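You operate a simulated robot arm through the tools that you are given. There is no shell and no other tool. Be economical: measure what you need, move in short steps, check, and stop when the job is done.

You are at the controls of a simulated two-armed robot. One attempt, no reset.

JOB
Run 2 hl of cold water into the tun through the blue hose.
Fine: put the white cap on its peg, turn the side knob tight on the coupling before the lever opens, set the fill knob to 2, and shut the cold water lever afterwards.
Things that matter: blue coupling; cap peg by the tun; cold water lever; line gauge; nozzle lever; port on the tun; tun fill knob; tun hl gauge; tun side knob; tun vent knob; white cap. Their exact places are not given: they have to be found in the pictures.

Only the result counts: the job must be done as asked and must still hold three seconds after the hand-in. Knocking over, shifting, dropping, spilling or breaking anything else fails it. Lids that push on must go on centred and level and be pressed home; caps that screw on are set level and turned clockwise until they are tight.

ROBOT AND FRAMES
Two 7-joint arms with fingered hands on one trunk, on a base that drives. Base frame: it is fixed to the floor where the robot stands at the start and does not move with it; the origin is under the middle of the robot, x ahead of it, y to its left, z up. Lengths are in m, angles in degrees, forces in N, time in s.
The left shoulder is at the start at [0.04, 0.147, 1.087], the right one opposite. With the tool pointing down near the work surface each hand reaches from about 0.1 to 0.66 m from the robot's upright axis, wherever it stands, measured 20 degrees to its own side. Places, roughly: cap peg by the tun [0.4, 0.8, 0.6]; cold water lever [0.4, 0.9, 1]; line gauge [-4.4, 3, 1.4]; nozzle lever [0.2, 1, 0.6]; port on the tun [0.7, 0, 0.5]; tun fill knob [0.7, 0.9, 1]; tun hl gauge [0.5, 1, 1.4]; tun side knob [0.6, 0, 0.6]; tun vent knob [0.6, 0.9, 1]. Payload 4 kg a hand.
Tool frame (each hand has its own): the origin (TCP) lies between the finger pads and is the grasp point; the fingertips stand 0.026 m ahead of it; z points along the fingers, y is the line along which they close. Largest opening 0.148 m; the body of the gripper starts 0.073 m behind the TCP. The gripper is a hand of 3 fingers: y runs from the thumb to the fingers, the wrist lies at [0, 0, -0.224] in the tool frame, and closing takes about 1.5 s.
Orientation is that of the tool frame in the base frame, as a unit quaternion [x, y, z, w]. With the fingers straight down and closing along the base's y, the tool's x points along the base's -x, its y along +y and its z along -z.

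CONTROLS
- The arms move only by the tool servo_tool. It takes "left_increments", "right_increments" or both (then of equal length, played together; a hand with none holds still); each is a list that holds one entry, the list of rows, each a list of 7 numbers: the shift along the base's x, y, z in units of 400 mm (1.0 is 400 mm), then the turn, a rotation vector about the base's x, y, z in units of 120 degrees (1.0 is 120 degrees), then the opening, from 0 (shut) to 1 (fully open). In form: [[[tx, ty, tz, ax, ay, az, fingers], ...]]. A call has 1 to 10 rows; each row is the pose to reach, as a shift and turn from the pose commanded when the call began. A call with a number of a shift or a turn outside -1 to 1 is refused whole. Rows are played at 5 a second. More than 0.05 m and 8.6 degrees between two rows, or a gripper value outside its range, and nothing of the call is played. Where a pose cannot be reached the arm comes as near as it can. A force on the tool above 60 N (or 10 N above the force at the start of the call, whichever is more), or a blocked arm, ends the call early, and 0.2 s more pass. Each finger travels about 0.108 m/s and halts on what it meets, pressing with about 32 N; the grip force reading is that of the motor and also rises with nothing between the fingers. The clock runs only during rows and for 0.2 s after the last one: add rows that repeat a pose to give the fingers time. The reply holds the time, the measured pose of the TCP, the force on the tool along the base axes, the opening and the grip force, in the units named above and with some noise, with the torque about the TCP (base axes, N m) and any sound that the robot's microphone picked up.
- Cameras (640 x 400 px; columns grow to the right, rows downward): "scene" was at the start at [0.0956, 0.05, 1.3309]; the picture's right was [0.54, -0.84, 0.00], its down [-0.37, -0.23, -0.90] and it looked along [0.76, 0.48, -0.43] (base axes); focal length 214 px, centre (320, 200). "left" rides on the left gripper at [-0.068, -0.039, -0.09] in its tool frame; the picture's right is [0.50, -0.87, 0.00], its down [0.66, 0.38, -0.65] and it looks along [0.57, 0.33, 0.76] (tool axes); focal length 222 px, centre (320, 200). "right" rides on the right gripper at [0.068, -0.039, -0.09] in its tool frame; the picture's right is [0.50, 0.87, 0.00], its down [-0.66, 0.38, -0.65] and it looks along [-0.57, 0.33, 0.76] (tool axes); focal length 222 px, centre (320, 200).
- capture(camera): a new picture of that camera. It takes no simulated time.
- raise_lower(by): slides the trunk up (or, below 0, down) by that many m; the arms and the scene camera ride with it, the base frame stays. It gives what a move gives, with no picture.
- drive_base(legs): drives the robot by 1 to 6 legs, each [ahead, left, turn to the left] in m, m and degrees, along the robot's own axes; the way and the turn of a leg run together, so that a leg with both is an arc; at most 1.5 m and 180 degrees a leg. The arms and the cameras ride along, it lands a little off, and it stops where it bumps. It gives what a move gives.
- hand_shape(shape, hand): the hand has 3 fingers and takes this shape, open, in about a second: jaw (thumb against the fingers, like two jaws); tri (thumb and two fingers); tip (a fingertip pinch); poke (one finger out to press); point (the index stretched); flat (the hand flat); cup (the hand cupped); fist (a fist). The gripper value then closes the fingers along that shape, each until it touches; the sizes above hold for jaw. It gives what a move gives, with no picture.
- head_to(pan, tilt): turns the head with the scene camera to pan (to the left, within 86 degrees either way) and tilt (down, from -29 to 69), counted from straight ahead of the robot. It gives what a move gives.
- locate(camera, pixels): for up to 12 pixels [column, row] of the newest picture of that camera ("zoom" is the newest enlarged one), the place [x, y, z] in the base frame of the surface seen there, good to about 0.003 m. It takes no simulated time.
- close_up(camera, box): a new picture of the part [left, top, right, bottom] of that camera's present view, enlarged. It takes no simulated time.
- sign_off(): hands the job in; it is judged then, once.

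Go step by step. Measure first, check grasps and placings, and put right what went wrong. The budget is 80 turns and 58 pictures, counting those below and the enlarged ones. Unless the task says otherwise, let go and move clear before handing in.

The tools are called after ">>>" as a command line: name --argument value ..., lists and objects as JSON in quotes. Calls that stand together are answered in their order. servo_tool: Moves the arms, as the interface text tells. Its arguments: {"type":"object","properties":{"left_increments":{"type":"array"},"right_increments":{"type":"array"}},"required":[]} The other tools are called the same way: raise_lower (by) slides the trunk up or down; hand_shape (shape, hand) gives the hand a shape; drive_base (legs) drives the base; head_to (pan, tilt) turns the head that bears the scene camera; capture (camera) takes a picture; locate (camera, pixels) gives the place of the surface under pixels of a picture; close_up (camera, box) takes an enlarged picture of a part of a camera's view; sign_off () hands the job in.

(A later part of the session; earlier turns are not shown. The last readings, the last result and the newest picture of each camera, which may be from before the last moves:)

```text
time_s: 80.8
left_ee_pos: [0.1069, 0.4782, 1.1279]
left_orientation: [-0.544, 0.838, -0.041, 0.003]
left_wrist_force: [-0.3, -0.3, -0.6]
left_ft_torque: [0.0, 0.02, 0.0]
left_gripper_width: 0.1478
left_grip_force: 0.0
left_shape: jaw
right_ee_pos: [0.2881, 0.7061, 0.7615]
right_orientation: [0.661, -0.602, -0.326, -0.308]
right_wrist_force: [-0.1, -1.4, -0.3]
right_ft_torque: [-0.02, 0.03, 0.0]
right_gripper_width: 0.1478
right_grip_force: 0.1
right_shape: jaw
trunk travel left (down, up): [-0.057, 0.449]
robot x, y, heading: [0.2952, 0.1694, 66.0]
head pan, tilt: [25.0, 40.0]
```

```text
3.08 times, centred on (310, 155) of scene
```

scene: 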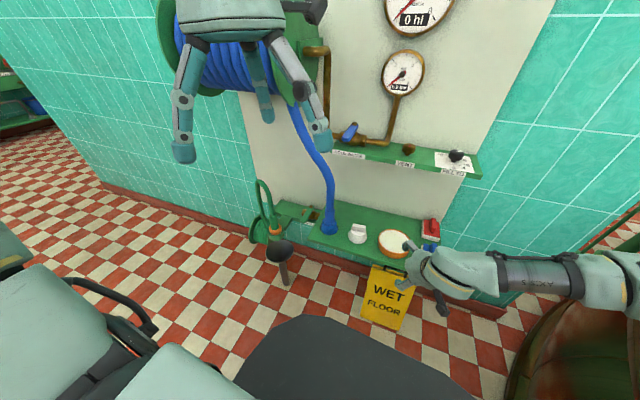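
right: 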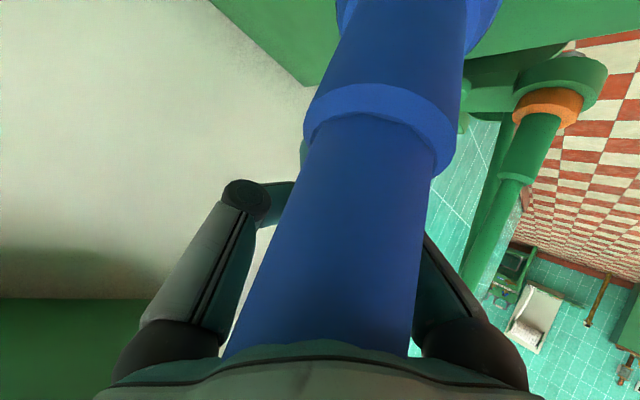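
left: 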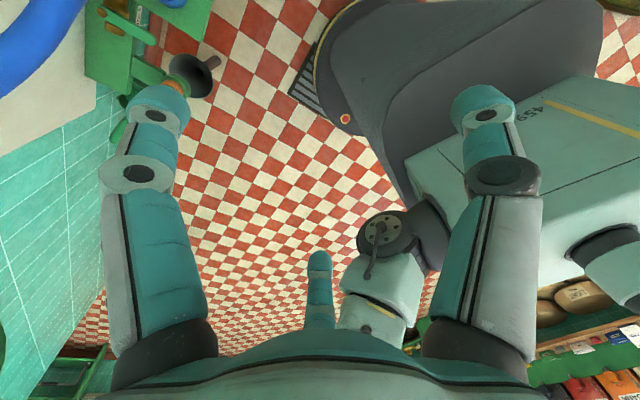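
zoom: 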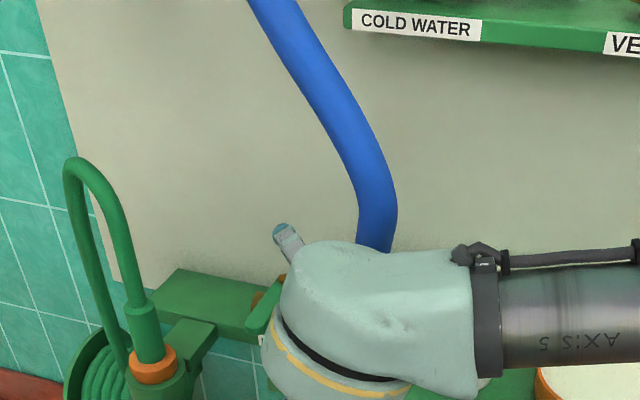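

The coupling had only tipped while caged and is now released. It looks as though the hose overlapped the palm earlier, so a plain top-down grasp of the sleeve should work. I'll turn the hand vertical in front of the shelf and check the coupling.

>>> servo_tool --right_increments '[[[0, -0.03, 0.02, -0.063, -0.005, 0, 1], [0, -0.05, 0.04, -0.126, -0.01, 0, 1], [0, -0.08, 0.06, -0.189, -0.015, 0, 1], [0.05, -0.1, 0.06, -0.252, -0.02, 0, 1], [0.1, -0.1, 0.06, -0.315, -0.025, 0, 1], [0.15, -0.1, 0.06, -0.378, -0.03, 0, 1], [0.2, -0.1, 0.06, -0.441, -0.035, 0, 1], [0.25, -0.1, 0.06, -0.441, -0.035, 0, 1], [0.25, -0.1, 0.06, -0.441, -0.035, 0, 1]]]'

>>> capture --camera "scene"

```text
time_s: 82.8
left_ee_pos: [0.1058, 0.4776, 1.1281]
left_orientation: [-0.543, 0.838, -0.041, 0.002]
left_wrist_force: [-0.7, 0.3, -0.1]
left_ft_torque: [-0.01, -0.02, -0.03]
left_gripper_width: 0.148
left_grip_force: 0.0
left_shape: jaw
right_ee_pos: [0.3886, 0.6674, 0.785]
right_orientation: [0.74, -0.672, -0.001, -0.002]
right_wrist_force: [0.0, -0.2, -0.5]
right_ft_torque: [0.03, 0.04, -0.01]
right_gripper_width: 0.1479
right_grip_force: 0.1
right_shape: jaw
trunk travel left (down, up): [-0.057, 0.449]
robot x, y, heading: [0.2976, 0.1636, 66.0]
head pan, tilt: [25.0, 40.0]
```

```text
10 pictures are left
```

scene: 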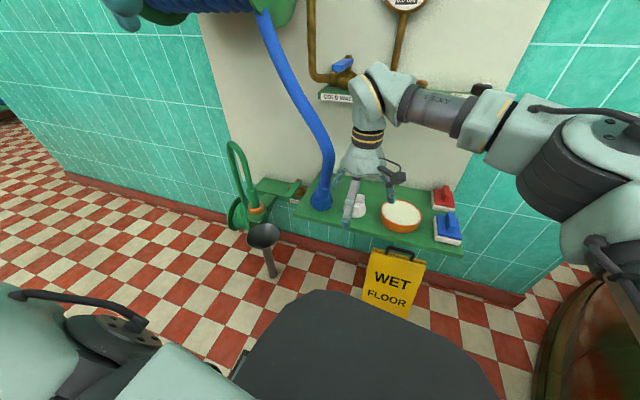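

>>> locate --camera "scene" --pixels '[[322, 207], [313, 200], [331, 200], [324, 190], [320, 188], [328, 188], [326, 180], [321, 180], [330, 180], [327, 172], [357, 205], [330, 160]]'

```text
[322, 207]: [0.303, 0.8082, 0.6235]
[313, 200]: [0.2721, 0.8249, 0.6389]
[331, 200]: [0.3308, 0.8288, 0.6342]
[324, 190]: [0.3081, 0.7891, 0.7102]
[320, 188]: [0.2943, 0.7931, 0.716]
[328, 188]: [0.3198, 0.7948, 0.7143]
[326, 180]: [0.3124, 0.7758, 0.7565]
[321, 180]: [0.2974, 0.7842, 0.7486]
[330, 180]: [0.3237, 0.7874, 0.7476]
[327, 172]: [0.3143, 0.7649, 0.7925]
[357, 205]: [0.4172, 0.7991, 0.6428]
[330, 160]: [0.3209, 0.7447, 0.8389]
```

The coupling now leans about 18° toward the robot; its axis runs from the base [0.304,0.845,0.605] through [0.308,0.818,0.686]. I'll tilt the hand 18° to match and bring it around the hose with a finger gap leading, watching force.

>>> servo_tool --right_increments '[[[-0.1, 0, 0.01, 0.06, 0.01, 0, 1], [-0.21, 0.01, 0.012, 0.11, 0.018, 0, 1], [-0.316, 0.02, 0.012, 0.144, 0.023, 0, 1], [-0.27, 0.12, 0.005, 0.144, 0.023, 0, 1], [-0.23, 0.21, -0.005, 0.144, 0.023, 0, 1], [-0.189, 0.299, -0.01, 0.144, 0.023, 0, 1], [-0.189, 0.299, -0.01, 0.144, 0.023, 0, 1]]]'

>>> capture --camera "right"

```text
time_s: 84.4
left_ee_pos: [0.1063, 0.4779, 1.1279]
left_orientation: [-0.543, 0.839, -0.041, 0.003]
left_wrist_force: [0.4, -0.7, -0.3]
left_ft_torque: [0.03, -0.01, -0.01]
left_gripper_width: 0.1481
left_grip_force: 0.0
left_shape: jaw
right_ee_pos: [0.2964, 0.7553, 0.7809]
right_orientation: [0.731, -0.665, -0.121, -0.096]
right_wrist_force: [0.6, -0.2, 0.4]
right_ft_torque: [0.01, -0.01, 0.03]
right_gripper_width: 0.1478
right_grip_force: 0.0
right_shape: jaw
right hand out of reach, approached as far as the arm can: row 6, 7
trunk travel left (down, up): [-0.057, 0.449]
robot x, y, heading: [0.2954, 0.1667, 65.8]
head pan, tilt: [25.0, 40.0]
```

```text
9 pictures are left
```

right: 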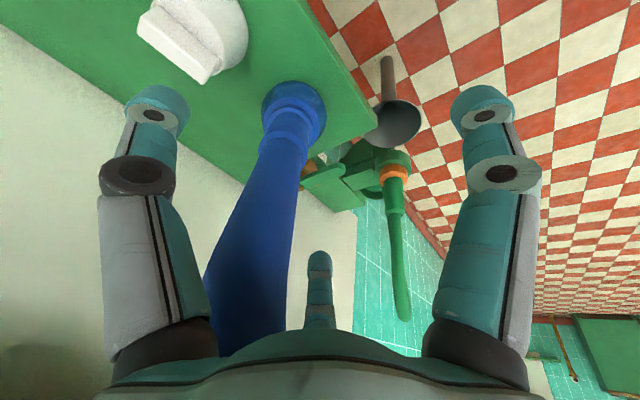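

The right arm is too far across; the left hand is much better placed for this. I'll withdraw the right hand and bring the left hand in with the same 18° tilt.

>>> servo_tool --right_increments '[[[-0.04, -0.1, 0, 0, 0, 0, 1], [-0.086, -0.2, 0, 0, 0, 0, 1], [-0.02, -0.29, 0.03, 0, 0, 0, 1], [0.06, -0.37, 0.06, 0, 0, 0, 1], [0.14, -0.44, 0.1, 0, 0, 0, 1], [0.22, -0.51, 0.13, 0, 0, 0, 1], [0.3, -0.57, 0.15, 0, 0, 0, 1], [0.31, -0.59, 0.17, 0, 0, 0, 1], [0.31, -0.59, 0.17, 0, 0, 0, 1], [0.31, -0.59, 0.17, 0, 0, 0, 1]]]' --left_increments '[[[0.0, 0.0, -0.1, 0.03, 0.008, 0, 1], [0.02, 0.04, -0.2, 0.06, 0.016, 0, 1], [0.04, 0.09, -0.3, 0.1, 0.025, 0, 1], [0.06, 0.15, -0.4, 0.14, 0.035, 0, 1], [0.08, 0.21, -0.5, 0.1815, 0.0475, 0.006, 1], [0.1, 0.28, -0.6, 0.1815, 0.0475, 0.006, 1], [0.13, 0.35, -0.69, 0.1815, 0.0475, 0.006, 1], [0.16, 0.42, -0.77, 0.1815, 0.0475, 0.006, 1], [0.21, 0.5, -0.83, 0.1815, 0.0475, 0.006, 1], [0.21, 0.5, -0.83, 0.1815, 0.0475, 0.006, 1]]]'

>>> capture --camera "left"

```text
time_s: 86.6
left_ee_pos: [0.1892, 0.6781, 0.7948]
left_orientation: [-0.539, 0.827, 0.145, 0.065]
left_wrist_force: [-0.2, 0.0, 0.7]
left_ft_torque: [-0.04, -0.04, 0.01]
left_gripper_width: 0.148
left_grip_force: 0.1
left_shape: jaw
right_ee_pos: [0.42, 0.5159, 0.8496]
right_orientation: [0.731, -0.664, -0.12, -0.097]
right_wrist_force: [-0.5, 0.2, -0.2]
right_ft_torque: [0.0, -0.04, 0.01]
right_gripper_width: 0.1481
right_grip_force: 0.1
right_shape: jaw
trunk travel left (down, up): [-0.057, 0.449]
robot x, y, heading: [0.2988, 0.1684, 65.8]
head pan, tilt: [25.0, 40.0]
```

```text
8 pictures are left
```

left: 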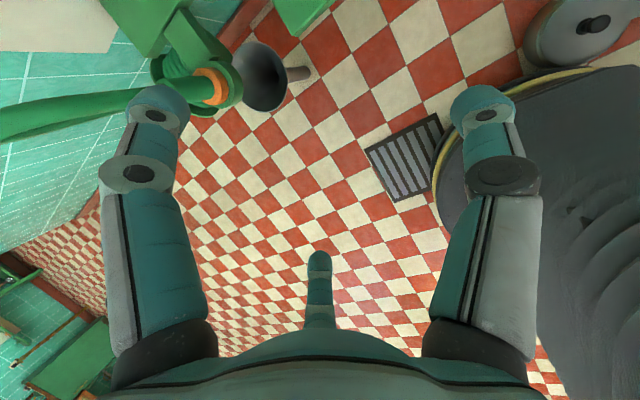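

The left hand is tilted right and clear. I'll move it around the hose above the coupling and check the force.

>>> servo_tool --left_increments '[[[0.08, 0.07, -0.01, 0, 0, 0, 1], [0.16, 0.14, -0.02, 0, 0, 0, 1], [0.24, 0.21, -0.03, 0, 0, 0, 1], [0.31, 0.2725, -0.035, 0, 0, 0, 1], [0.31, 0.2725, -0.035, 0, 0, 0, 1]]]'

>>> close_up --camera "scene" --box '[250, 80, 400, 230]'

```text
time_s: 87.8
left_ee_pos: [0.314, 0.7847, 0.7833]
left_orientation: [-0.54, 0.826, 0.146, 0.064]
left_wrist_force: [0.1, -0.4, 0.1]
left_ft_torque: [-0.01, 0.02, -0.04]
left_gripper_width: 0.1483
left_grip_force: 0.0
left_shape: jaw
right_ee_pos: [0.4206, 0.5157, 0.8506]
right_orientation: [0.731, -0.664, -0.12, -0.097]
right_wrist_force: [0.5, -0.7, -1.8]
right_ft_torque: [0.01, 0.0, 0.02]
right_gripper_width: 0.148
right_grip_force: 0.1
right_shape: jaw
trunk travel left (down, up): [-0.057, 0.449]
robot x, y, heading: [0.2981, 0.1647, 66.2]
head pan, tilt: [25.0, 40.0]
```

```text
2.67 times, centred on (325, 155) of scene
```

zoom: 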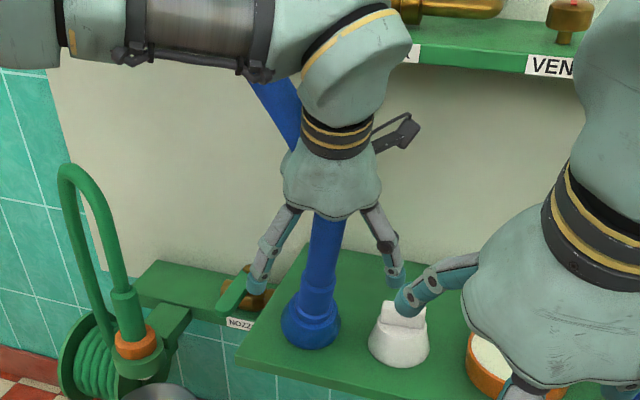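

The hose passes through the palm with no force, so a top-down grip works. I'll narrow the fingers so they clear the cap, descend along the coupling's axis and close.

>>> servo_tool --left_increments '[[[0, 0, 0, 0, 0, 0, 0.8], [0, 0, 0, 0, 0, 0, 0.6], [-0.005, 0.03, -0.08, 0, 0, 0, 0.6], [-0.01, 0.055, -0.16, 0, 0, 0, 0.6], [-0.015, 0.083, -0.24, 0, 0, 0, 0.6], [-0.015, 0.083, -0.24, 0, 0, 0, 0.4], [-0.015, 0.083, -0.24, 0, 0, 0, 0.2], [-0.015, 0.083, -0.24, 0, 0, 0, 0.1], [-0.015, 0.083, -0.24, 0, 0, 0, 0.1]]]'

```text
time_s: 89.8
left_ee_pos: [0.301, 0.8153, 0.6888]
left_orientation: [-0.54, 0.827, 0.145, 0.064]
left_wrist_force: [1.0, -0.4, 1.1]
left_ft_torque: [0.03, -0.08, -0.03]
left_gripper_width: 0.0366
left_grip_force: 32.2
left_shape: jaw
left hand out of reach, approached as far as the arm can: row 5, 6, 7, 8, 9
right_ee_pos: [0.4209, 0.5163, 0.8499]
right_orientation: [0.731, -0.665, -0.12, -0.096]
right_wrist_force: [-0.7, 0.5, 0.2]
right_ft_torque: [0.02, -0.01, 0.0]
right_gripper_width: 0.148
right_grip_force: 0.1
right_shape: jaw
trunk travel left (down, up): [-0.057, 0.449]
robot x, y, heading: [0.2936, 0.167, 65.7]
head pan, tilt: [25.0, 40.0]
```

Gripped at 0.037, which matches the sleeve. I'll lift, draw back, bring the tool vertical and check.

>>> servo_tool --left_increments '[[[0, 0, 0.04, 0, 0, 0, 0.1], [0, -0.02, 0.12, 0, 0, 0, 0.1], [0, -0.06, 0.2, -0.05, -0.008, 0, 0.1], [0, -0.12, 0.28, -0.1, -0.016, 0, 0.1], [0, -0.2, 0.34, -0.148, -0.024, 0, 0.1], [0, -0.28, 0.4, -0.148, -0.024, 0, 0.1], [0, -0.38, 0.4, -0.148, -0.024, 0, 0.1], [0, -0.48, 0.4, -0.148, -0.024, 0, 0.1], [0, -0.48, 0.4, -0.148, -0.024, 0, 0.1]]]'

>>> capture --camera "scene"

```text
time_s: 91.8
left_ee_pos: [0.3014, 0.6209, 0.8473]
left_orientation: [-0.547, 0.837, 0.002, 0.0]
left_wrist_force: [0.2, 0.3, -4.9]
left_ft_torque: [-0.01, 0.03, -0.01]
left_gripper_width: 0.0363
left_grip_force: 31.6
left_shape: jaw
right_ee_pos: [0.4201, 0.5169, 0.8507]
right_orientation: [0.731, -0.665, -0.119, -0.097]
right_wrist_force: [-0.1, 0.2, -0.4]
right_ft_torque: [-0.01, 0.01, -0.01]
right_gripper_width: 0.1479
right_grip_force: 0.1
right_shape: jaw
trunk travel left (down, up): [-0.057, 0.449]
robot x, y, heading: [0.2992, 0.1647, 66.2]
head pan, tilt: [25.0, 40.0]
```

```text
6 pictures are left
```

scene: 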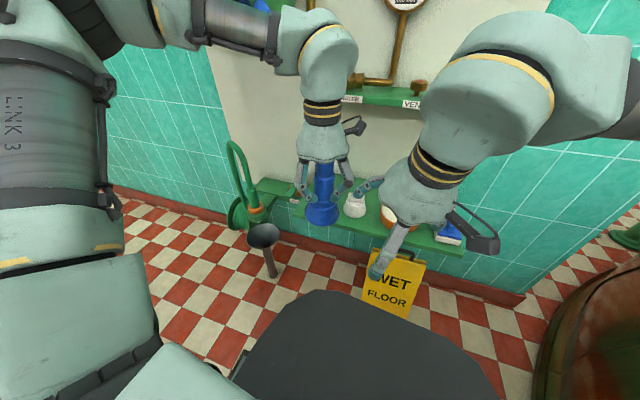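

The coupling hangs straight in the left hand. I'll measure its bottom, raise the trunk, then back off, turn toward the tun and slide right.

>>> locate --camera "scene" --pixels '[[321, 225], [306, 214], [337, 213], [322, 195], [315, 180], [332, 180], [357, 208]]'

>>> raise_lower --by 0.2

>>> drive_base --legs '[[-0.13, 0, 0], [0, 0, -66], [-0.08, -0.15, 0]]'

```text
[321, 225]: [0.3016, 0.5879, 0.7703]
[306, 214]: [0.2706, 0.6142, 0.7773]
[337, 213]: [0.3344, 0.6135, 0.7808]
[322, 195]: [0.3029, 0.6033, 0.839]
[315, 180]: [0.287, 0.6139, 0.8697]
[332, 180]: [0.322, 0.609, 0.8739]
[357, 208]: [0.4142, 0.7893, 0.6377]
```

```text
time_s: 94.0
left_ee_pos: [0.3016, 0.6197, 1.0476]
left_orientation: [-0.547, 0.837, 0.002, 0.001]
left_wrist_force: [0.2, -0.4, -3.6]
left_ft_torque: [-0.02, 0.01, 0.02]
left_gripper_width: 0.0363
left_grip_force: 32.0
left_shape: jaw
right_ee_pos: [0.4201, 0.5173, 1.0516]
right_orientation: [0.731, -0.665, -0.12, -0.097]
right_wrist_force: [-0.3, -0.2, -0.2]
right_ft_torque: [-0.01, 0.02, 0.02]
right_gripper_width: 0.148
right_grip_force: 0.0
right_shape: jaw
trunk travel left (down, up): [-0.257, 0.249]
robot x, y, heading: [0.2976, 0.1649, 65.7]
head pan, tilt: [25.0, 40.0]
```

```text
time_s: 99.2
left_ee_pos: [0.579, 0.0802, 1.0475]
left_orientation: [-0.007, 1.0, 0.001, 0.0]
left_wrist_force: [-0.5, -0.1, -4.0]
left_ft_torque: [-0.01, 0.04, 0.0]
left_gripper_width: 0.0362
left_grip_force: 32.2
left_shape: jaw
right_ee_pos: [0.5335, -0.0704, 1.0513]
right_orientation: [-0.255, 0.955, 0.049, 0.145]
right_wrist_force: [0.6, 0.8, 0.2]
right_ft_torque: [-0.04, 0.0, 0.04]
right_gripper_width: 0.1478
right_grip_force: 0.0
right_shape: jaw
trunk travel left (down, up): [-0.257, 0.249]
robot x, y, heading: [0.1629, -0.1075, 0.5]
head pan, tilt: [25.0, 40.0]
```

Now facing the tun with the coupling bottom 0.082 below the TCP. The port centre from the cap grip is [0.680,-0.034]. I'll move the right hand aside and bring the coupling above the port.

>>> servo_tool --left_increments '[[[0, 0, 0, 0, 0, 0, 0.1], [0, 0, 0, 0, 0, 0, 0.1], [0.06, -0.06, -0.05, 0, 0, 0, 0.1], [0.12, -0.13, -0.12, 0, 0, 0, 0.1], [0.18, -0.2, -0.2, 0, 0, 0, 0.1], [0.253, -0.285, -0.25, 0, 0, 0, 0.1], [0.253, -0.285, -0.36, 0, 0, 0, 0.1], [0.253, -0.285, -0.48, 0, 0, 0, 0.1], [0.253, -0.285, -0.6, 0, 0, 0, 0.1], [0.253, -0.285, -0.72, 0, 0, 0, 0.1]]]' --right_increments '[[[-0.04, -0.1, 0, 0, 0, 0, 1], [-0.08, -0.2, 0, 0, 0, 0, 1], [-0.12, -0.3, 0, 0, 0, 0, 1], [-0.16, -0.4, 0, 0, 0, 0, 0.8], [-0.2, -0.45, 0, 0, 0, 0, 0.7], [-0.2, -0.45, 0, 0, 0, 0, 0.6], [-0.2, -0.45, 0, 0, 0, 0, 0.5], [-0.2, -0.45, 0, 0, 0, 0, 0.45], [-0.2, -0.45, 0, 0, 0, 0, 0.45], [-0.2, -0.45, 0, 0, 0, 0, 0.45]]]'

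>>> head_to --pan 3 --tilt 55

>>> close_up --camera "scene" --box '[230, 90, 410, 240]'

```text
time_s: 101.4
left_ee_pos: [0.6205, 0.0764, 0.8475]
left_orientation: [-0.007, 1.0, 0.002, 0.002]
left_wrist_force: [0.3, 0.1, -4.2]
left_ft_torque: [0.01, 0.02, -0.01]
left_gripper_width: 0.0357
left_grip_force: 32.2
left_shape: jaw
left hand out of reach, approached as far as the arm can: row 4, 5, 6, 7, 8, 9, 10
right_ee_pos: [0.4573, -0.2503, 1.0561]
right_orientation: [-0.255, 0.955, 0.048, 0.145]
right_wrist_force: [-0.5, 0.1, -1.1]
right_ft_torque: [0.03, 0.0, 0.0]
right_gripper_width: 0.067
right_grip_force: 0.0
right_shape: jaw
right hand out of reach, approached as far as the arm can: row 5, 6, 7, 8, 9, 10
trunk travel left (down, up): [-0.257, 0.249]
robot x, y, heading: [0.1643, -0.1026, 0.3]
head pan, tilt: [25.0, 40.0]
```

```text
time_s: 102.3
left_ee_pos: [0.6209, 0.0762, 0.8474]
left_orientation: [-0.007, 1.0, 0.001, 0.002]
left_wrist_force: [0.5, 0.8, -2.9]
left_ft_torque: [-0.04, -0.04, -0.01]
left_gripper_width: 0.036
left_grip_force: 31.9
left_shape: jaw
right_ee_pos: [0.4589, -0.25, 1.0561]
right_orientation: [-0.256, 0.955, 0.049, 0.145]
right_wrist_force: [0.0, -1.0, -0.5]
right_ft_torque: [-0.01, -0.03, 0.0]
right_gripper_width: 0.0671
right_grip_force: 0.0
right_shape: jaw
trunk travel left (down, up): [-0.257, 0.249]
robot x, y, heading: [0.1641, -0.1032, 0.5]
head pan, tilt: [3.0, 55.0]
```

```text
2.67 times, centred on (320, 165) of scene
```

zoom: 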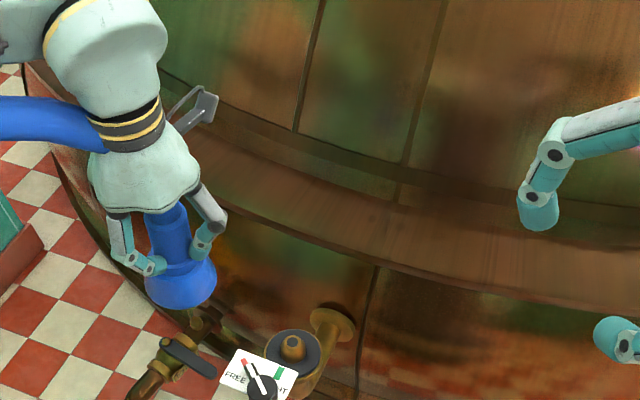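

The port shows at zoom (292,347) as a disc with a brass spigot. The left arm can't reach across that far, so I'll measure the spigot and slide the base 0.12 right.

>>> locate --camera "zoom" --pixels '[[292, 340], [282, 345], [303, 345], [292, 335], [268, 350], [318, 347], [292, 375], [292, 358], [180, 305], [148, 285], [215, 280]]'

>>> drive_base --legs '[[0, -0.12, 0]]'

```text
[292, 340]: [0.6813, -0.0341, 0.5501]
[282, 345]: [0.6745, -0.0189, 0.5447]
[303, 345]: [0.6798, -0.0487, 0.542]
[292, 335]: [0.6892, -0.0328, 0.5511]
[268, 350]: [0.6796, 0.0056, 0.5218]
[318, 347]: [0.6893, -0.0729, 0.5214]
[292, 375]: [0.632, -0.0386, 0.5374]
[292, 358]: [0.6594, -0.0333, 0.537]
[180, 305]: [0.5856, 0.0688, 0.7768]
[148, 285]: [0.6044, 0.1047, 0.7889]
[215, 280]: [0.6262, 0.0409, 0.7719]
```

```text
time_s: 103.5
left_ee_pos: [0.6218, -0.0447, 0.8473]
left_orientation: [-0.007, 1.0, 0.001, 0.001]
left_wrist_force: [0.5, -0.3, -3.5]
left_ft_torque: [-0.03, 0.04, -0.02]
left_gripper_width: 0.0357
left_grip_force: 32.1
left_shape: jaw
right_ee_pos: [0.4591, -0.3697, 1.0573]
right_orientation: [-0.255, 0.955, 0.048, 0.144]
right_wrist_force: [-0.4, 0.3, 0.2]
right_ft_torque: [-0.02, 0.0, -0.01]
right_gripper_width: 0.0669
right_grip_force: 0.1
right_shape: jaw
trunk travel left (down, up): [-0.257, 0.249]
robot x, y, heading: [0.1638, -0.2266, 0.4]
head pan, tilt: [3.0, 55.0]
```

The spigot centre is [0.681,-0.034], its top at z 0.55 and the seat at about 0.521. I'll send a null move to see what pose is commanded now.

>>> servo_tool --left_increments '[[[0, 0, 0, 0, 0, 0, 0.1], [0, 0, 0, 0, 0, 0, 0.1]]]'

```text
time_s: 104.1
left_ee_pos: [0.622, -0.0443, 0.8476]
left_orientation: [-0.006, 1.0, 0.002, 0.002]
left_wrist_force: [0.9, 1.4, -3.7]
left_ft_torque: [0.04, 0.01, 0.02]
left_gripper_width: 0.0359
left_grip_force: 32.1
left_shape: jaw
right_ee_pos: [0.4577, -0.371, 1.0561]
right_orientation: [-0.256, 0.954, 0.049, 0.145]
right_wrist_force: [-0.6, -0.5, -0.2]
right_ft_torque: [0.02, -0.02, -0.02]
right_gripper_width: 0.067
right_grip_force: 0.1
right_shape: jaw
trunk travel left (down, up): [-0.257, 0.249]
robot x, y, heading: [0.1638, -0.2268, 0.3]
head pan, tilt: [3.0, 55.0]
```

Good, commands start from the measured pose. I'll move over the spigot and down to z≈0.66.

>>> servo_tool --left_increments '[[[0.05, 0.01, -0.03, 0, 0, 0, 0.1], [0.1, 0.02, -0.06, 0, 0, 0, 0.1], [0.148, 0.026, -0.12, 0, 0, 0, 0.1], [0.148, 0.026, -0.22, 0, 0, 0, 0.1], [0.148, 0.026, -0.32, 0, 0, 0, 0.1], [0.148, 0.026, -0.4, 0, 0, 0, 0.1], [0.148, 0.026, -0.44, 0, 0, 0, 0.1], [0.148, 0.026, -0.44, 0, 0, 0, 0.1]]]'

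```text
time_s: 105.9
left_ee_pos: [0.6297, 0.0302, 0.7679]
left_orientation: [-0.006, 1.0, 0.001, 0.002]
left_wrist_force: [0.0, -0.4, -4.1]
left_ft_torque: [0.02, 0.06, -0.02]
left_gripper_width: 0.0357
left_grip_force: 32.2
left_shape: jaw
left hand out of reach, approached as far as the arm can: row 1, 2, 3, 4, 5, 6, 7, 8
right_ee_pos: [0.4588, -0.3694, 1.0575]
right_orientation: [-0.255, 0.954, 0.049, 0.146]
right_wrist_force: [-0.8, 0.6, 0.4]
right_ft_torque: [-0.01, -0.01, 0.01]
right_gripper_width: 0.0673
right_grip_force: 0.0
right_shape: jaw
trunk travel left (down, up): [-0.257, 0.249]
robot x, y, heading: [0.1627, -0.2265, 0.4]
head pan, tilt: [3.0, 55.0]
```

Still out of reach at this spot. I'll bring the base 0.08 closer and yaw the hand +40°, mirroring the pose that worked for the right hand.

>>> drive_base --legs '[[0.08, 0, 0]]'

>>> servo_tool --left_increments '[[[-0.02, 0, 0.02, 0, 0, 0.065, 0.1], [-0.04, 0, 0.04, 0, 0, 0.13, 0.1], [-0.05, -0.02, 0.04, 0, 0, 0.195, 0.1], [-0.05, -0.06, 0.04, 0, 0, 0.26, 0.1], [-0.05, -0.1, 0.04, 0, 0, 0.33, 0.1], [-0.05, -0.14, 0.04, 0, 0, 0.33, 0.1], [-0.05, -0.14, 0.04, 0, 0, 0.33, 0.1]]]'

```text
time_s: 107.0
left_ee_pos: [0.7111, 0.0298, 0.7681]
left_orientation: [-0.006, 1.0, 0.001, 0.002]
left_wrist_force: [-0.4, 0.8, -4.3]
left_ft_torque: [0.0, 0.05, 0.02]
left_gripper_width: 0.0356
left_grip_force: 32.0
left_shape: jaw
right_ee_pos: [0.5389, -0.3699, 1.0557]
right_orientation: [-0.255, 0.955, 0.049, 0.145]
right_wrist_force: [0.8, -0.3, -0.4]
right_ft_torque: [0.01, 0.01, -0.05]
right_gripper_width: 0.067
right_grip_force: 0.1
right_shape: jaw
trunk travel left (down, up): [-0.257, 0.249]
robot x, y, heading: [0.2423, -0.2242, 0.3]
head pan, tilt: [3.0, 55.0]
```

```text
time_s: 108.6
left_ee_pos: [0.6842, -0.0144, 0.7935]
left_orientation: [-0.344, 0.939, 0.002, 0.001]
left_wrist_force: [-0.1, -0.3, -3.6]
left_ft_torque: [-0.03, -0.01, 0.02]
left_gripper_width: 0.0359
left_grip_force: 32.3
left_shape: jaw
left hand out of reach, approached as far as the arm can: row 5, 6, 7
right_ee_pos: [0.5382, -0.3701, 1.057]
right_orientation: [-0.255, 0.955, 0.048, 0.145]
right_wrist_force: [-0.3, 0.1, 0.0]
right_ft_torque: [-0.01, 0.01, 0.03]
right_gripper_width: 0.0669
right_grip_force: 0.0
right_shape: jaw
trunk travel left (down, up): [-0.257, 0.249]
robot x, y, heading: [0.2425, -0.2264, 0.3]
head pan, tilt: [3.0, 55.0]
```

The arm limit is inward, so I'll slide the base 0.08 further right, then trim outward by arm. I'll also lower the trunk 0.1 so the arm need not stretch down.

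>>> drive_base --legs '[[0, -0.08, 0]]'

>>> raise_lower --by -0.1

>>> servo_tool --left_increments '[[[0, 0.05, 0, 0, 0, 0, 0.1], [0, 0.1, 0, 0, 0, 0, 0.1], [0, 0.15, 0, 0, 0, 0, 0.1], [0, 0.15, 0, 0, 0, 0, 0.1]]]'

```text
time_s: 109.6
left_ee_pos: [0.6841, -0.095, 0.7936]
left_orientation: [-0.345, 0.939, 0.002, 0.002]
left_wrist_force: [-0.5, 0.2, -4.0]
left_ft_torque: [-0.04, 0.0, 0.04]
left_gripper_width: 0.036
left_grip_force: 32.0
left_shape: jaw
right_ee_pos: [0.5405, -0.4501, 1.0564]
right_orientation: [-0.255, 0.955, 0.048, 0.146]
right_wrist_force: [0.1, -0.3, 0.0]
right_ft_torque: [0.0, 0.0, 0.01]
right_gripper_width: 0.067
right_grip_force: 0.1
right_shape: jaw
trunk travel left (down, up): [-0.257, 0.249]
robot x, y, heading: [0.2453, -0.3037, 0.5]
head pan, tilt: [3.0, 55.0]
```

```text
time_s: 111.0
left_ee_pos: [0.6844, -0.0942, 0.694]
left_orientation: [-0.345, 0.939, 0.001, 0.001]
left_wrist_force: [-0.3, 0.3, -4.9]
left_ft_torque: [-0.02, 0.02, -0.02]
left_gripper_width: 0.0359
left_grip_force: 31.7
left_shape: jaw
right_ee_pos: [0.5391, -0.4503, 0.9571]
right_orientation: [-0.256, 0.954, 0.048, 0.145]
right_wrist_force: [0.2, 0.4, 0.8]
right_ft_torque: [0.02, 0.01, 0.03]
right_gripper_width: 0.0672
right_grip_force: 0.1
right_shape: jaw
trunk travel left (down, up): [-0.157, 0.349]
robot x, y, heading: [0.2455, -0.3049, 0.4]
head pan, tilt: [3.0, 55.0]
```

```text
time_s: 112.0
left_ee_pos: [0.6853, -0.0327, 0.6938]
left_orientation: [-0.345, 0.939, 0.001, 0.001]
left_wrist_force: [-0.2, 0.1, -4.0]
left_ft_torque: [0.0, 0.0, -0.02]
left_gripper_width: 0.0357
left_grip_force: 32.6
left_shape: jaw
right_ee_pos: [0.539, -0.4504, 0.9571]
right_orientation: [-0.255, 0.955, 0.048, 0.145]
right_wrist_force: [0.3, 0.5, 0.1]
right_ft_torque: [0.0, -0.01, 0.02]
right_gripper_width: 0.0672
right_grip_force: 0.0
right_shape: jaw
trunk travel left (down, up): [-0.157, 0.349]
robot x, y, heading: [0.2438, -0.3065, -0.0]
head pan, tilt: [3.0, 55.0]
```

In reach now. I'll trim to [0.681,-0.034] and lower onto the spigot.

>>> servo_tool --left_increments '[[[-0.011, -0.003, 0, 0, 0, 0, 0.1], [-0.011, -0.003, -0.06, 0, 0, 0, 0.1], [-0.011, -0.003, -0.12, 0, 0, 0, 0.1], [-0.011, -0.003, -0.16, 0, 0, 0, 0.1], [-0.011, -0.003, -0.19, 0, 0, 0, 0.1], [-0.011, -0.003, -0.21, 0, 0, 0, 0.1], [-0.011, -0.003, -0.225, 0, 0, 0, 0.1], [-0.011, -0.003, -0.24, 0, 0, 0, 0.1]]]'

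```text
time_s: 113.8
left_ee_pos: [0.6721, -0.025, 0.6317]
left_orientation: [-0.345, 0.939, 0.001, 0.002]
left_wrist_force: [1.8, -2.5, -3.2]
left_ft_torque: [-0.21, -0.1, 0.02]
left_gripper_width: 0.036
left_grip_force: 31.5
left_shape: jaw
left hand out of reach, approached as far as the arm can: row 4, 5, 6, 7, 8
right_ee_pos: [0.5394, -0.4503, 0.958]
right_orientation: [-0.254, 0.955, 0.048, 0.146]
right_wrist_force: [-0.2, -1.1, 1.0]
right_ft_torque: [0.04, -0.04, -0.01]
right_gripper_width: 0.0669
right_grip_force: 0.0
right_shape: jaw
trunk travel left (down, up): [-0.157, 0.349]
robot x, y, heading: [0.246, -0.3067, 0.5]
head pan, tilt: [3.0, 55.0]
```

The arm reached its lower limit, so I'll lift back to z 0.66, recentre, and use the trunk to lower.

>>> servo_tool --left_increments '[[[0, 0, 0.07, 0, 0, 0, 0.1], [0.022, -0.0225, 0.085, 0, 0, 0, 0.1], [0.022, -0.0225, 0.085, 0, 0, 0, 0.1], [0.022, -0.0225, 0.085, 0, 0, 0, 0.1]]]'

>>> raise_lower --by -0.045

```text
time_s: 114.8
left_ee_pos: [0.6793, -0.0336, 0.6636]
left_orientation: [-0.345, 0.939, 0.001, 0.002]
left_wrist_force: [-0.5, -0.2, -4.7]
left_ft_torque: [-0.03, 0.01, 0.0]
left_gripper_width: 0.0359
left_grip_force: 32.4
left_shape: jaw
right_ee_pos: [0.5386, -0.4506, 0.9565]
right_orientation: [-0.256, 0.954, 0.049, 0.146]
right_wrist_force: [-0.8, -0.1, -1.0]
right_ft_torque: [0.0, -0.02, 0.0]
right_gripper_width: 0.0669
right_grip_force: 0.1
right_shape: jaw
trunk travel left (down, up): [-0.157, 0.349]
robot x, y, heading: [0.2424, -0.302, 0.6]
head pan, tilt: [3.0, 55.0]
```

```text
time_s: 115.6
left_ee_pos: [0.6791, -0.0321, 0.6189]
left_orientation: [-0.344, 0.939, 0.002, 0.001]
left_wrist_force: [-0.7, -1.2, -3.8]
left_ft_torque: [-0.12, 0.08, 0.01]
left_gripper_width: 0.036
left_grip_force: 32.1
left_shape: jaw
right_ee_pos: [0.5388, -0.4496, 0.9126]
right_orientation: [-0.256, 0.954, 0.048, 0.146]
right_wrist_force: [0.0, -0.7, 0.3]
right_ft_torque: [0.0, 0.02, 0.02]
right_gripper_width: 0.0668
right_grip_force: 0.0
right_shape: jaw
trunk travel left (down, up): [-0.112, 0.394]
robot x, y, heading: [0.2448, -0.3081, 0.1]
head pan, tilt: [3.0, 55.0]
```

It is sliding over the spigot without much force. I'll continue down gently until it seats.

>>> servo_tool --left_increments '[[[0.002, -0.003, -0.02, 0, 0, 0, 0.1], [0.002, -0.003, -0.035, 0, 0, 0, 0.1], [0.002, -0.003, -0.05, 0, 0, 0, 0.1], [0.002, -0.003, -0.06, 0, 0, 0, 0.1], [0.002, -0.003, -0.07, 0, 0, 0, 0.1]]]'

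```text
time_s: 116.8
left_ee_pos: [0.678, -0.0359, 0.5988]
left_orientation: [-0.344, 0.939, -0.002, 0.007]
left_wrist_force: [-12.2, -12.6, 47.6]
left_ft_torque: [-0.44, 0.13, -0.19]
left_gripper_width: 0.0393
left_grip_force: 31.5
left_shape: jaw
left hand out of reach, approached as far as the arm can: row 5
right_ee_pos: [0.5359, -0.4531, 0.9124]
right_orientation: [-0.255, 0.954, 0.05, 0.148]
right_wrist_force: [0.7, 0.6, 0.2]
right_ft_torque: [-0.01, 0.0, 0.02]
right_gripper_width: 0.0669
right_grip_force: 0.0
right_shape: jaw
trunk travel left (down, up): [-0.112, 0.394]
robot x, y, heading: [0.245, -0.305, 0.2]
head pan, tilt: [3.0, 55.0]
```

Seated at z 0.599 with 47 N down. I'll relieve, open, rise clear, restore the trunk, and take one picture.

>>> servo_tool --left_increments '[[[0, 0, 0.01, 0, 0, 0, 0.1], [0, 0, 0.012, 0, 0, 0, 0.25], [0, 0, 0.012, 0, 0, 0, 0.4], [0, 0, 0.012, 0, 0, 0, 0.5], [0, 0, 0.012, 0, 0, 0, 0.5], [0, 0, 0.08, 0, 0, 0, 0.5], [0, 0, 0.18, 0, 0, 0, 0.5], [0, 0, 0.28, 0, 0, 0, 0.5], [0, 0, 0.38, 0, 0, 0, 0.5], [0, 0, 0.45, 0, 0, 0, 0.5]]]'

>>> raise_lower --by 0.145

>>> drive_base --legs '[[-0.09, 0.3, 0]]'

>>> head_to --pan 0 --tilt 55

>>> close_up --camera "scene" --box '[260, 130, 400, 220]'

```text
time_s: 119.0
left_ee_pos: [0.6789, -0.0326, 0.7737]
left_orientation: [-0.345, 0.939, 0.002, 0.002]
left_wrist_force: [-0.1, -0.1, 0.1]
left_ft_torque: [0.0, -0.02, 0.02]
left_gripper_width: 0.0734
left_grip_force: 0.1
left_shape: jaw
right_ee_pos: [0.5401, -0.4512, 0.9109]
right_orientation: [-0.256, 0.954, 0.048, 0.146]
right_wrist_force: [-1.0, -0.3, -0.3]
right_ft_torque: [0.01, -0.02, -0.03]
right_gripper_width: 0.0669
right_grip_force: 0.1
right_shape: jaw
trunk travel left (down, up): [-0.112, 0.394]
robot x, y, heading: [0.243, -0.3049, 0.3]
head pan, tilt: [3.0, 55.0]
```

```text
time_s: 120.7
left_ee_pos: [0.6792, -0.0343, 0.9176]
left_orientation: [-0.344, 0.939, 0.002, 0.002]
left_wrist_force: [0.5, 0.5, -0.4]
left_ft_torque: [-0.03, 0.02, -0.03]
left_gripper_width: 0.0733
left_grip_force: 0.0
left_shape: jaw
right_ee_pos: [0.5383, -0.4502, 1.058]
right_orientation: [-0.256, 0.955, 0.049, 0.145]
right_wrist_force: [0.0, 0.3, 0.1]
right_ft_torque: [0.0, 0.0, 0.0]
right_gripper_width: 0.067
right_grip_force: 0.1
right_shape: jaw
trunk travel left (down, up): [-0.257, 0.249]
robot x, y, heading: [0.2423, -0.3056, 0.3]
head pan, tilt: [3.0, 55.0]
```

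```text
time_s: 122.8
left_ee_pos: [0.5847, 0.2694, 0.9183]
left_orientation: [-0.347, 0.938, 0.002, 0.001]
left_wrist_force: [-1.0, 0.3, -1.0]
left_ft_torque: [0.0, -0.01, 0.0]
left_gripper_width: 0.0738
left_grip_force: 0.1
left_shape: jaw
right_ee_pos: [0.4471, -0.1478, 1.0563]
right_orientation: [-0.258, 0.954, 0.049, 0.146]
right_wrist_force: [0.1, 1.2, 0.4]
right_ft_torque: [0.0, -0.02, 0.02]
right_gripper_width: 0.067
right_grip_force: 0.1
right_shape: jaw
trunk travel left (down, up): [-0.257, 0.249]
robot x, y, heading: [0.1487, -0.004, 0.5]
head pan, tilt: [3.0, 55.0]
```

```text
time_s: 123.5
left_ee_pos: [0.585, 0.2711, 0.9192]
left_orientation: [-0.348, 0.938, 0.001, 0.002]
left_wrist_force: [-0.9, 0.1, -0.3]
left_ft_torque: [0.04, -0.01, -0.01]
left_gripper_width: 0.0735
left_grip_force: 0.0
left_shape: jaw
right_ee_pos: [0.4471, -0.1465, 1.0569]
right_orientation: [-0.258, 0.954, 0.048, 0.146]
right_wrist_force: [0.9, 0.5, 1.0]
right_ft_torque: [0.01, 0.0, -0.04]
right_gripper_width: 0.0669
right_grip_force: 0.1
right_shape: jaw
trunk travel left (down, up): [-0.257, 0.249]
robot x, y, heading: [0.1539, -0.0026, 0.9]
head pan, tilt: [0.0, 55.0]
```

```text
4.44 times, centred on (330, 175) of scene
```

zoom: 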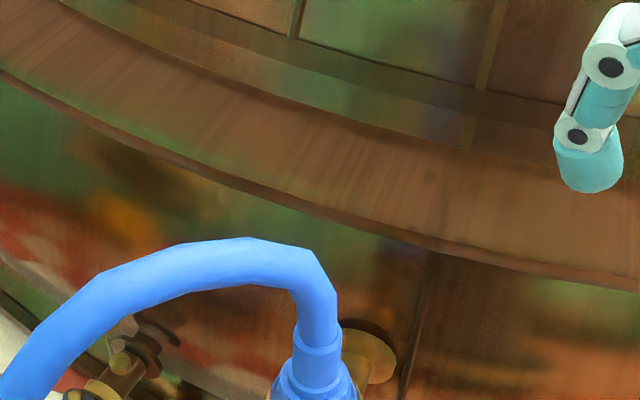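

The coupling stands upright on the port. Next I'll bring the right hand vertical over the side knob.

>>> servo_tool --right_increments '[[[0.035, 0.0365, -0.1, -0.027, 0.041, 0, 0.45], [0.07, 0.073, -0.2, -0.054, 0.082, 0, 0.45], [0.105, 0.11, -0.3, -0.081, 0.123, 0, 0.45], [0.14, 0.146, -0.4, -0.081, 0.123, 0, 0.45], [0.175, 0.183, -0.5, -0.081, 0.123, 0, 0.45], [0.21, 0.22, -0.6, -0.081, 0.123, 0, 0.45], [0.25, 0.26, -0.7, -0.081, 0.123, 0, 0.45], [0.3, 0.31, -0.8, -0.081, 0.123, 0, 0.45], [0.348, 0.365, -0.88, -0.081, 0.123, 0, 0.45], [0.348, 0.365, -0.96, -0.081, 0.123, 0, 0.45]]]'

```text
time_s: 125.7
left_ee_pos: [0.5852, 0.2697, 0.9193]
left_orientation: [-0.348, 0.938, 0.001, 0.001]
left_wrist_force: [-0.5, -0.1, 0.0]
left_ft_torque: [0.01, 0.01, 0.02]
left_gripper_width: 0.0738
left_grip_force: 0.1
left_shape: jaw
right_ee_pos: [0.5866, -0.0032, 0.6714]
right_orientation: [-0.261, 0.965, 0.001, -0.001]
right_wrist_force: [0.4, -0.4, 0.0]
right_ft_torque: [0.01, 0.01, 0.02]
right_gripper_width: 0.0668
right_grip_force: 0.0
right_shape: jaw
trunk travel left (down, up): [-0.257, 0.249]
robot x, y, heading: [0.1507, -0.0004, 0.9]
head pan, tilt: [0.0, 55.0]
```

Vertical and over the knob. I'll go down and grip it.

>>> servo_tool --right_increments '[[[0, 0.006, -0.1, 0, 0, 0, 0.45], [0, 0.006, -0.18, 0, 0, 0, 0.45], [0, 0.006, -0.2185, 0, 0, 0, 0.45], [0, 0.006, -0.2185, 0, 0, 0, 0.3], [0, 0.006, -0.2185, 0, 0, 0, 0.15], [0, 0.006, -0.2185, 0, 0, 0, 0.05], [0, 0.006, -0.2185, 0, 0, 0, 0.05]]]'

>>> servo_tool --right_increments '[[[0, 0, 0, 0, 0, -0.06, 0.05], [0, 0, 0, 0, 0, -0.12, 0.05], [0, 0, 0, 0, 0, -0.18, 0.05], [0, 0, 0, 0, 0, -0.24, 0.05], [0, 0, 0, 0, 0, -0.3, 0.05], [0, 0, 0, 0, 0, -0.36, 0.05], [0, 0, 0, 0, 0, -0.42, 0.05], [0, 0, 0, 0, 0, -0.46, 0.05], [0, 0, 0, 0, 0, -0.48, 0.05], [0, 0, 0, 0, 0, -0.48, 0.05]]]'

>>> close_up --camera "right" --box '[180, 60, 400, 260]'

```text
time_s: 127.3
left_ee_pos: [0.5845, 0.2711, 0.9187]
left_orientation: [-0.348, 0.938, 0.001, 0.001]
left_wrist_force: [-0.5, -0.3, -0.3]
left_ft_torque: [-0.01, 0.01, 0.01]
left_gripper_width: 0.0736
left_grip_force: 0.0
left_shape: jaw
right_ee_pos: [0.5864, -0.002, 0.5852]
right_orientation: [-0.261, 0.965, 0.001, -0.001]
right_wrist_force: [0.4, -1.6, -5.0]
right_ft_torque: [-0.09, -0.05, -0.03]
right_gripper_width: 0.0353
right_grip_force: 31.7
right_shape: jaw
trunk travel left (down, up): [-0.257, 0.249]
robot x, y, heading: [0.1535, -0.0048, 0.5]
head pan, tilt: [0.0, 55.0]
```

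```text
time_s: 129.5
left_ee_pos: [0.5855, 0.2701, 0.9172]
left_orientation: [-0.347, 0.938, 0.002, 0.001]
left_wrist_force: [0.3, -0.8, -0.4]
left_ft_torque: [0.02, 0.0, -0.02]
left_gripper_width: 0.0737
left_grip_force: 0.0
left_shape: jaw
right_ee_pos: [0.5883, 0.0015, 0.5851]
right_orientation: [0.237, 0.971, 0.0, 0.0]
right_wrist_force: [14.2, 0.7, -7.5]
right_ft_torque: [-0.01, -0.29, 0.4]
right_gripper_width: 0.0335
right_grip_force: 31.8
right_shape: jaw
trunk travel left (down, up): [-0.257, 0.249]
robot x, y, heading: [0.1538, -0.004, 0.7]
head pan, tilt: [0.0, 55.0]
```

```text
2.00 times, centred on (290, 160) of right
```

zoom: 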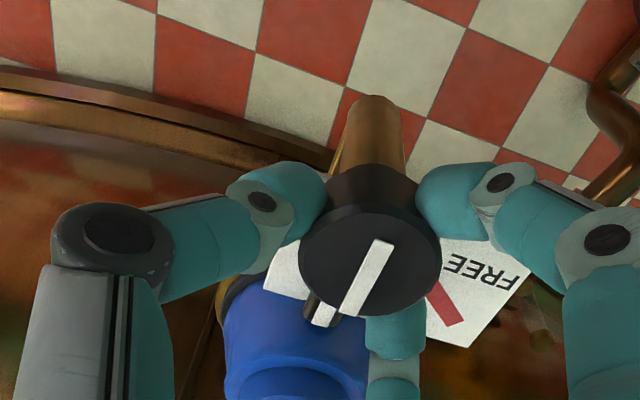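

The pointer is hard against the coupling with torque 0.4 at the stop, so the knob is tight. I'll release, raise both hands, and drive to the shelf between the drain trap and the wall.

>>> servo_tool --right_increments '[[[0, 0, 0, 0, 0, 0, 0.25], [0, 0, 0, 0, 0, 0, 0.45], [0, 0, 0.06, 0, 0, 0, 0.45], [0, 0, 0.17, 0, 0, 0, 0.45], [0, 0, 0.28, 0, 0, 0, 0.45], [-0.03, -0.03, 0.38, 0, 0, 0.05, 0.45], [-0.06, -0.06, 0.48, 0, 0, 0.1, 0.45], [-0.1, -0.1, 0.58, 0, 0, 0.15, 0.45], [-0.14, -0.14, 0.67, 0, 0, 0.2, 0.45], [-0.18, -0.18, 0.76, 0, 0, 0.23, 0.45]]]' --left_increments '[[[-0.04, -0.03, 0.07, 0, 0, 0, 0.5], [-0.08, -0.06, 0.14, 0, 0, 0, 0.5], [-0.12, -0.09, 0.21, 0, 0, -0.05, 0.5], [-0.16, -0.12, 0.28, 0, 0, -0.1, 0.5], [-0.2, -0.15, 0.35, 0, 0, -0.15, 0.5], [-0.24, -0.18, 0.42, 0, 0, -0.2, 0.5], [-0.28, -0.21, 0.5, 0, 0, -0.25, 0.5], [-0.32, -0.24, 0.57, 0, 0, -0.3, 0.5], [-0.36, -0.27, 0.64, 0, 0, -0.33, 0.5], [-0.38, -0.3, 0.7, 0, 0, -0.33, 0.5]]]'

>>> drive_base --legs '[[0, 0.25, 0], [0, 0, 60], [0.14, 0, 0]]'

>>> head_to --pan -10 --tilt 25

>>> capture --camera "scene"

```text
time_s: 131.7
left_ee_pos: [0.4309, 0.1498, 1.2001]
left_orientation: [-0.009, 1.0, 0.001, 0.001]
left_wrist_force: [-1.0, -1.2, -0.4]
left_ft_torque: [-0.01, 0.0, 0.0]
left_gripper_width: 0.0736
left_grip_force: 0.1
left_shape: jaw
right_ee_pos: [0.5168, -0.0711, 0.8913]
right_orientation: [-0.003, 1.0, 0.0, 0.0]
right_wrist_force: [0.6, -0.2, 0.2]
right_ft_torque: [-0.01, 0.0, 0.0]
right_gripper_width: 0.0661
right_grip_force: 0.0
right_shape: jaw
trunk travel left (down, up): [-0.257, 0.249]
robot x, y, heading: [0.1527, -0.0035, 0.8]
head pan, tilt: [0.0, 55.0]
```

```text
time_s: 137.0
left_ee_pos: [0.1946, 0.604, 1.1934]
left_orientation: [-0.515, 0.857, -0.013, 0.01]
left_wrist_force: [-0.8, 0.1, 0.2]
left_ft_torque: [-0.07, -0.04, -0.03]
left_gripper_width: 0.0739
left_grip_force: 0.2
left_shape: jaw
right_ee_pos: [0.4373, 0.5659, 0.8908]
right_orientation: [-0.51, 0.86, -0.013, 0.008]
right_wrist_force: [-1.2, 0.5, -0.2]
right_ft_torque: [-0.04, -0.07, -0.01]
right_gripper_width: 0.0663
right_grip_force: 0.0
right_shape: jaw
trunk travel left (down, up): [-0.257, 0.249]
robot x, y, heading: [0.2215, 0.2716, 61.3]
head pan, tilt: [0.0, 55.0]
stopped in leg 3: the robot was blocked; the commanded pose is now the measured one
```

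```text
time_s: 138.0
left_ee_pos: [0.2109, 0.6048, 1.1931]
left_orientation: [-0.514, 0.858, -0.009, 0.004]
left_wrist_force: [-0.3, 0.2, -0.2]
left_ft_torque: [-0.03, -0.01, 0.02]
left_gripper_width: 0.074
left_grip_force: 0.1
left_shape: jaw
right_ee_pos: [0.4486, 0.5661, 0.8896]
right_orientation: [-0.508, 0.861, -0.01, 0.004]
right_wrist_force: [0.5, 1.2, 0.4]
right_ft_torque: [-0.03, 0.02, -0.02]
right_gripper_width: 0.0661
right_grip_force: 0.0
right_shape: jaw
trunk travel left (down, up): [-0.257, 0.249]
robot x, y, heading: [0.2249, 0.269, 61.5]
head pan, tilt: [-10.0, 25.0]
```

```text
2 pictures are left
```

scene: 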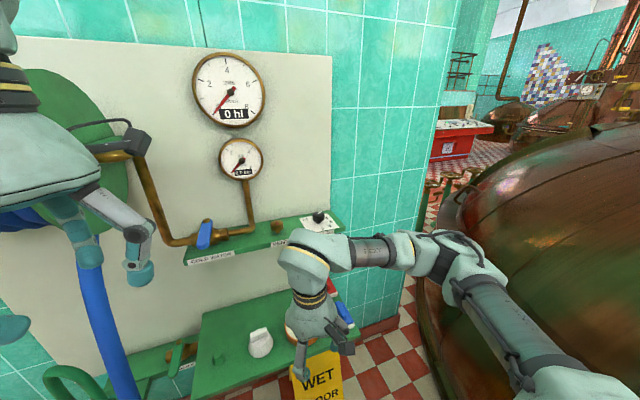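

There's a green bump at (218,357) beside the cap at (260,342), so the cap may have been moved off its peg. I'll measure both, plus the fill knob and lever.

>>> locate --camera "scene" --pixels '[[218, 355], [218, 362], [260, 332], [260, 352], [250, 345], [272, 343], [318, 215], [318, 221], [204, 235], [209, 223], [202, 245], [320, 228]]'

>>> close_up --camera "scene" --box '[190, 200, 350, 380]'

```text
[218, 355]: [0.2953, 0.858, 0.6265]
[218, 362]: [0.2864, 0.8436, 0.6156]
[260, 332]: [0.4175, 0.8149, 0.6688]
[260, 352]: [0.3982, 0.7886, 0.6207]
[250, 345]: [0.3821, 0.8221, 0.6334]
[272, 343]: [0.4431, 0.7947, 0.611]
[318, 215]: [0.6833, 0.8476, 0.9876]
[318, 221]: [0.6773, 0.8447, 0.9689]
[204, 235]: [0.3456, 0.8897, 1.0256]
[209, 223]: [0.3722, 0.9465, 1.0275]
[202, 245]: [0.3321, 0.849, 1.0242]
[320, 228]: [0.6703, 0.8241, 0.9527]
```

```text
2.22 times, centred on (270, 290) of scene
```

zoom: 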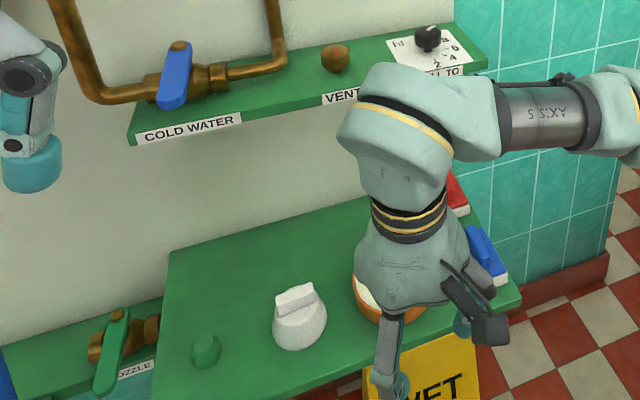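

The bump at [0.293,0.858] is where the coupling stood, and the cap is still on its peg at [0.413,0.819]. I'll spend the last picture on the fill dial.

>>> close_up --camera "scene" --box '[292, 202, 348, 237]'

```text
11.43 times, centred on (320, 220) of scene
```

zoom: 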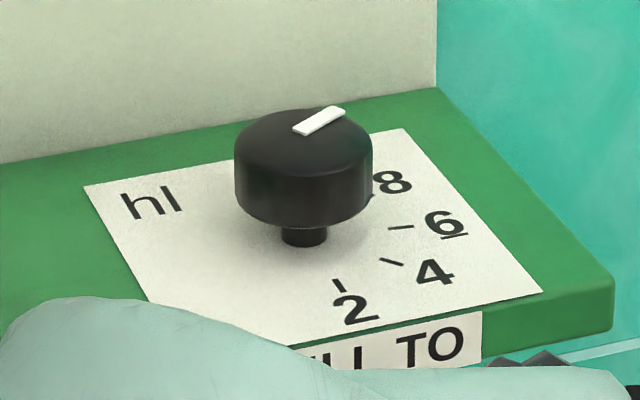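

>>> locate --camera "zoom" --pixels '[[338, 284], [393, 262], [400, 228], [371, 196], [303, 243], [298, 130], [340, 111], [303, 150], [237, 150], [370, 150], [303, 112], [300, 180]]'

```text
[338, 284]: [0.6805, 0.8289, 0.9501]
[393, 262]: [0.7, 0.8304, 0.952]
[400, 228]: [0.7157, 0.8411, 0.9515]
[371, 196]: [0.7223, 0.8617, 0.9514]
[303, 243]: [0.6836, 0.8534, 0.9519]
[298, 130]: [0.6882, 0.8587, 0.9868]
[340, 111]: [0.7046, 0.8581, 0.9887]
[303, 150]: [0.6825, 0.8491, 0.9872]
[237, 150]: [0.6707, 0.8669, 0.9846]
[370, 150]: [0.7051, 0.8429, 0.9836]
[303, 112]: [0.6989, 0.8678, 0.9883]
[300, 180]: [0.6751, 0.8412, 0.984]
```

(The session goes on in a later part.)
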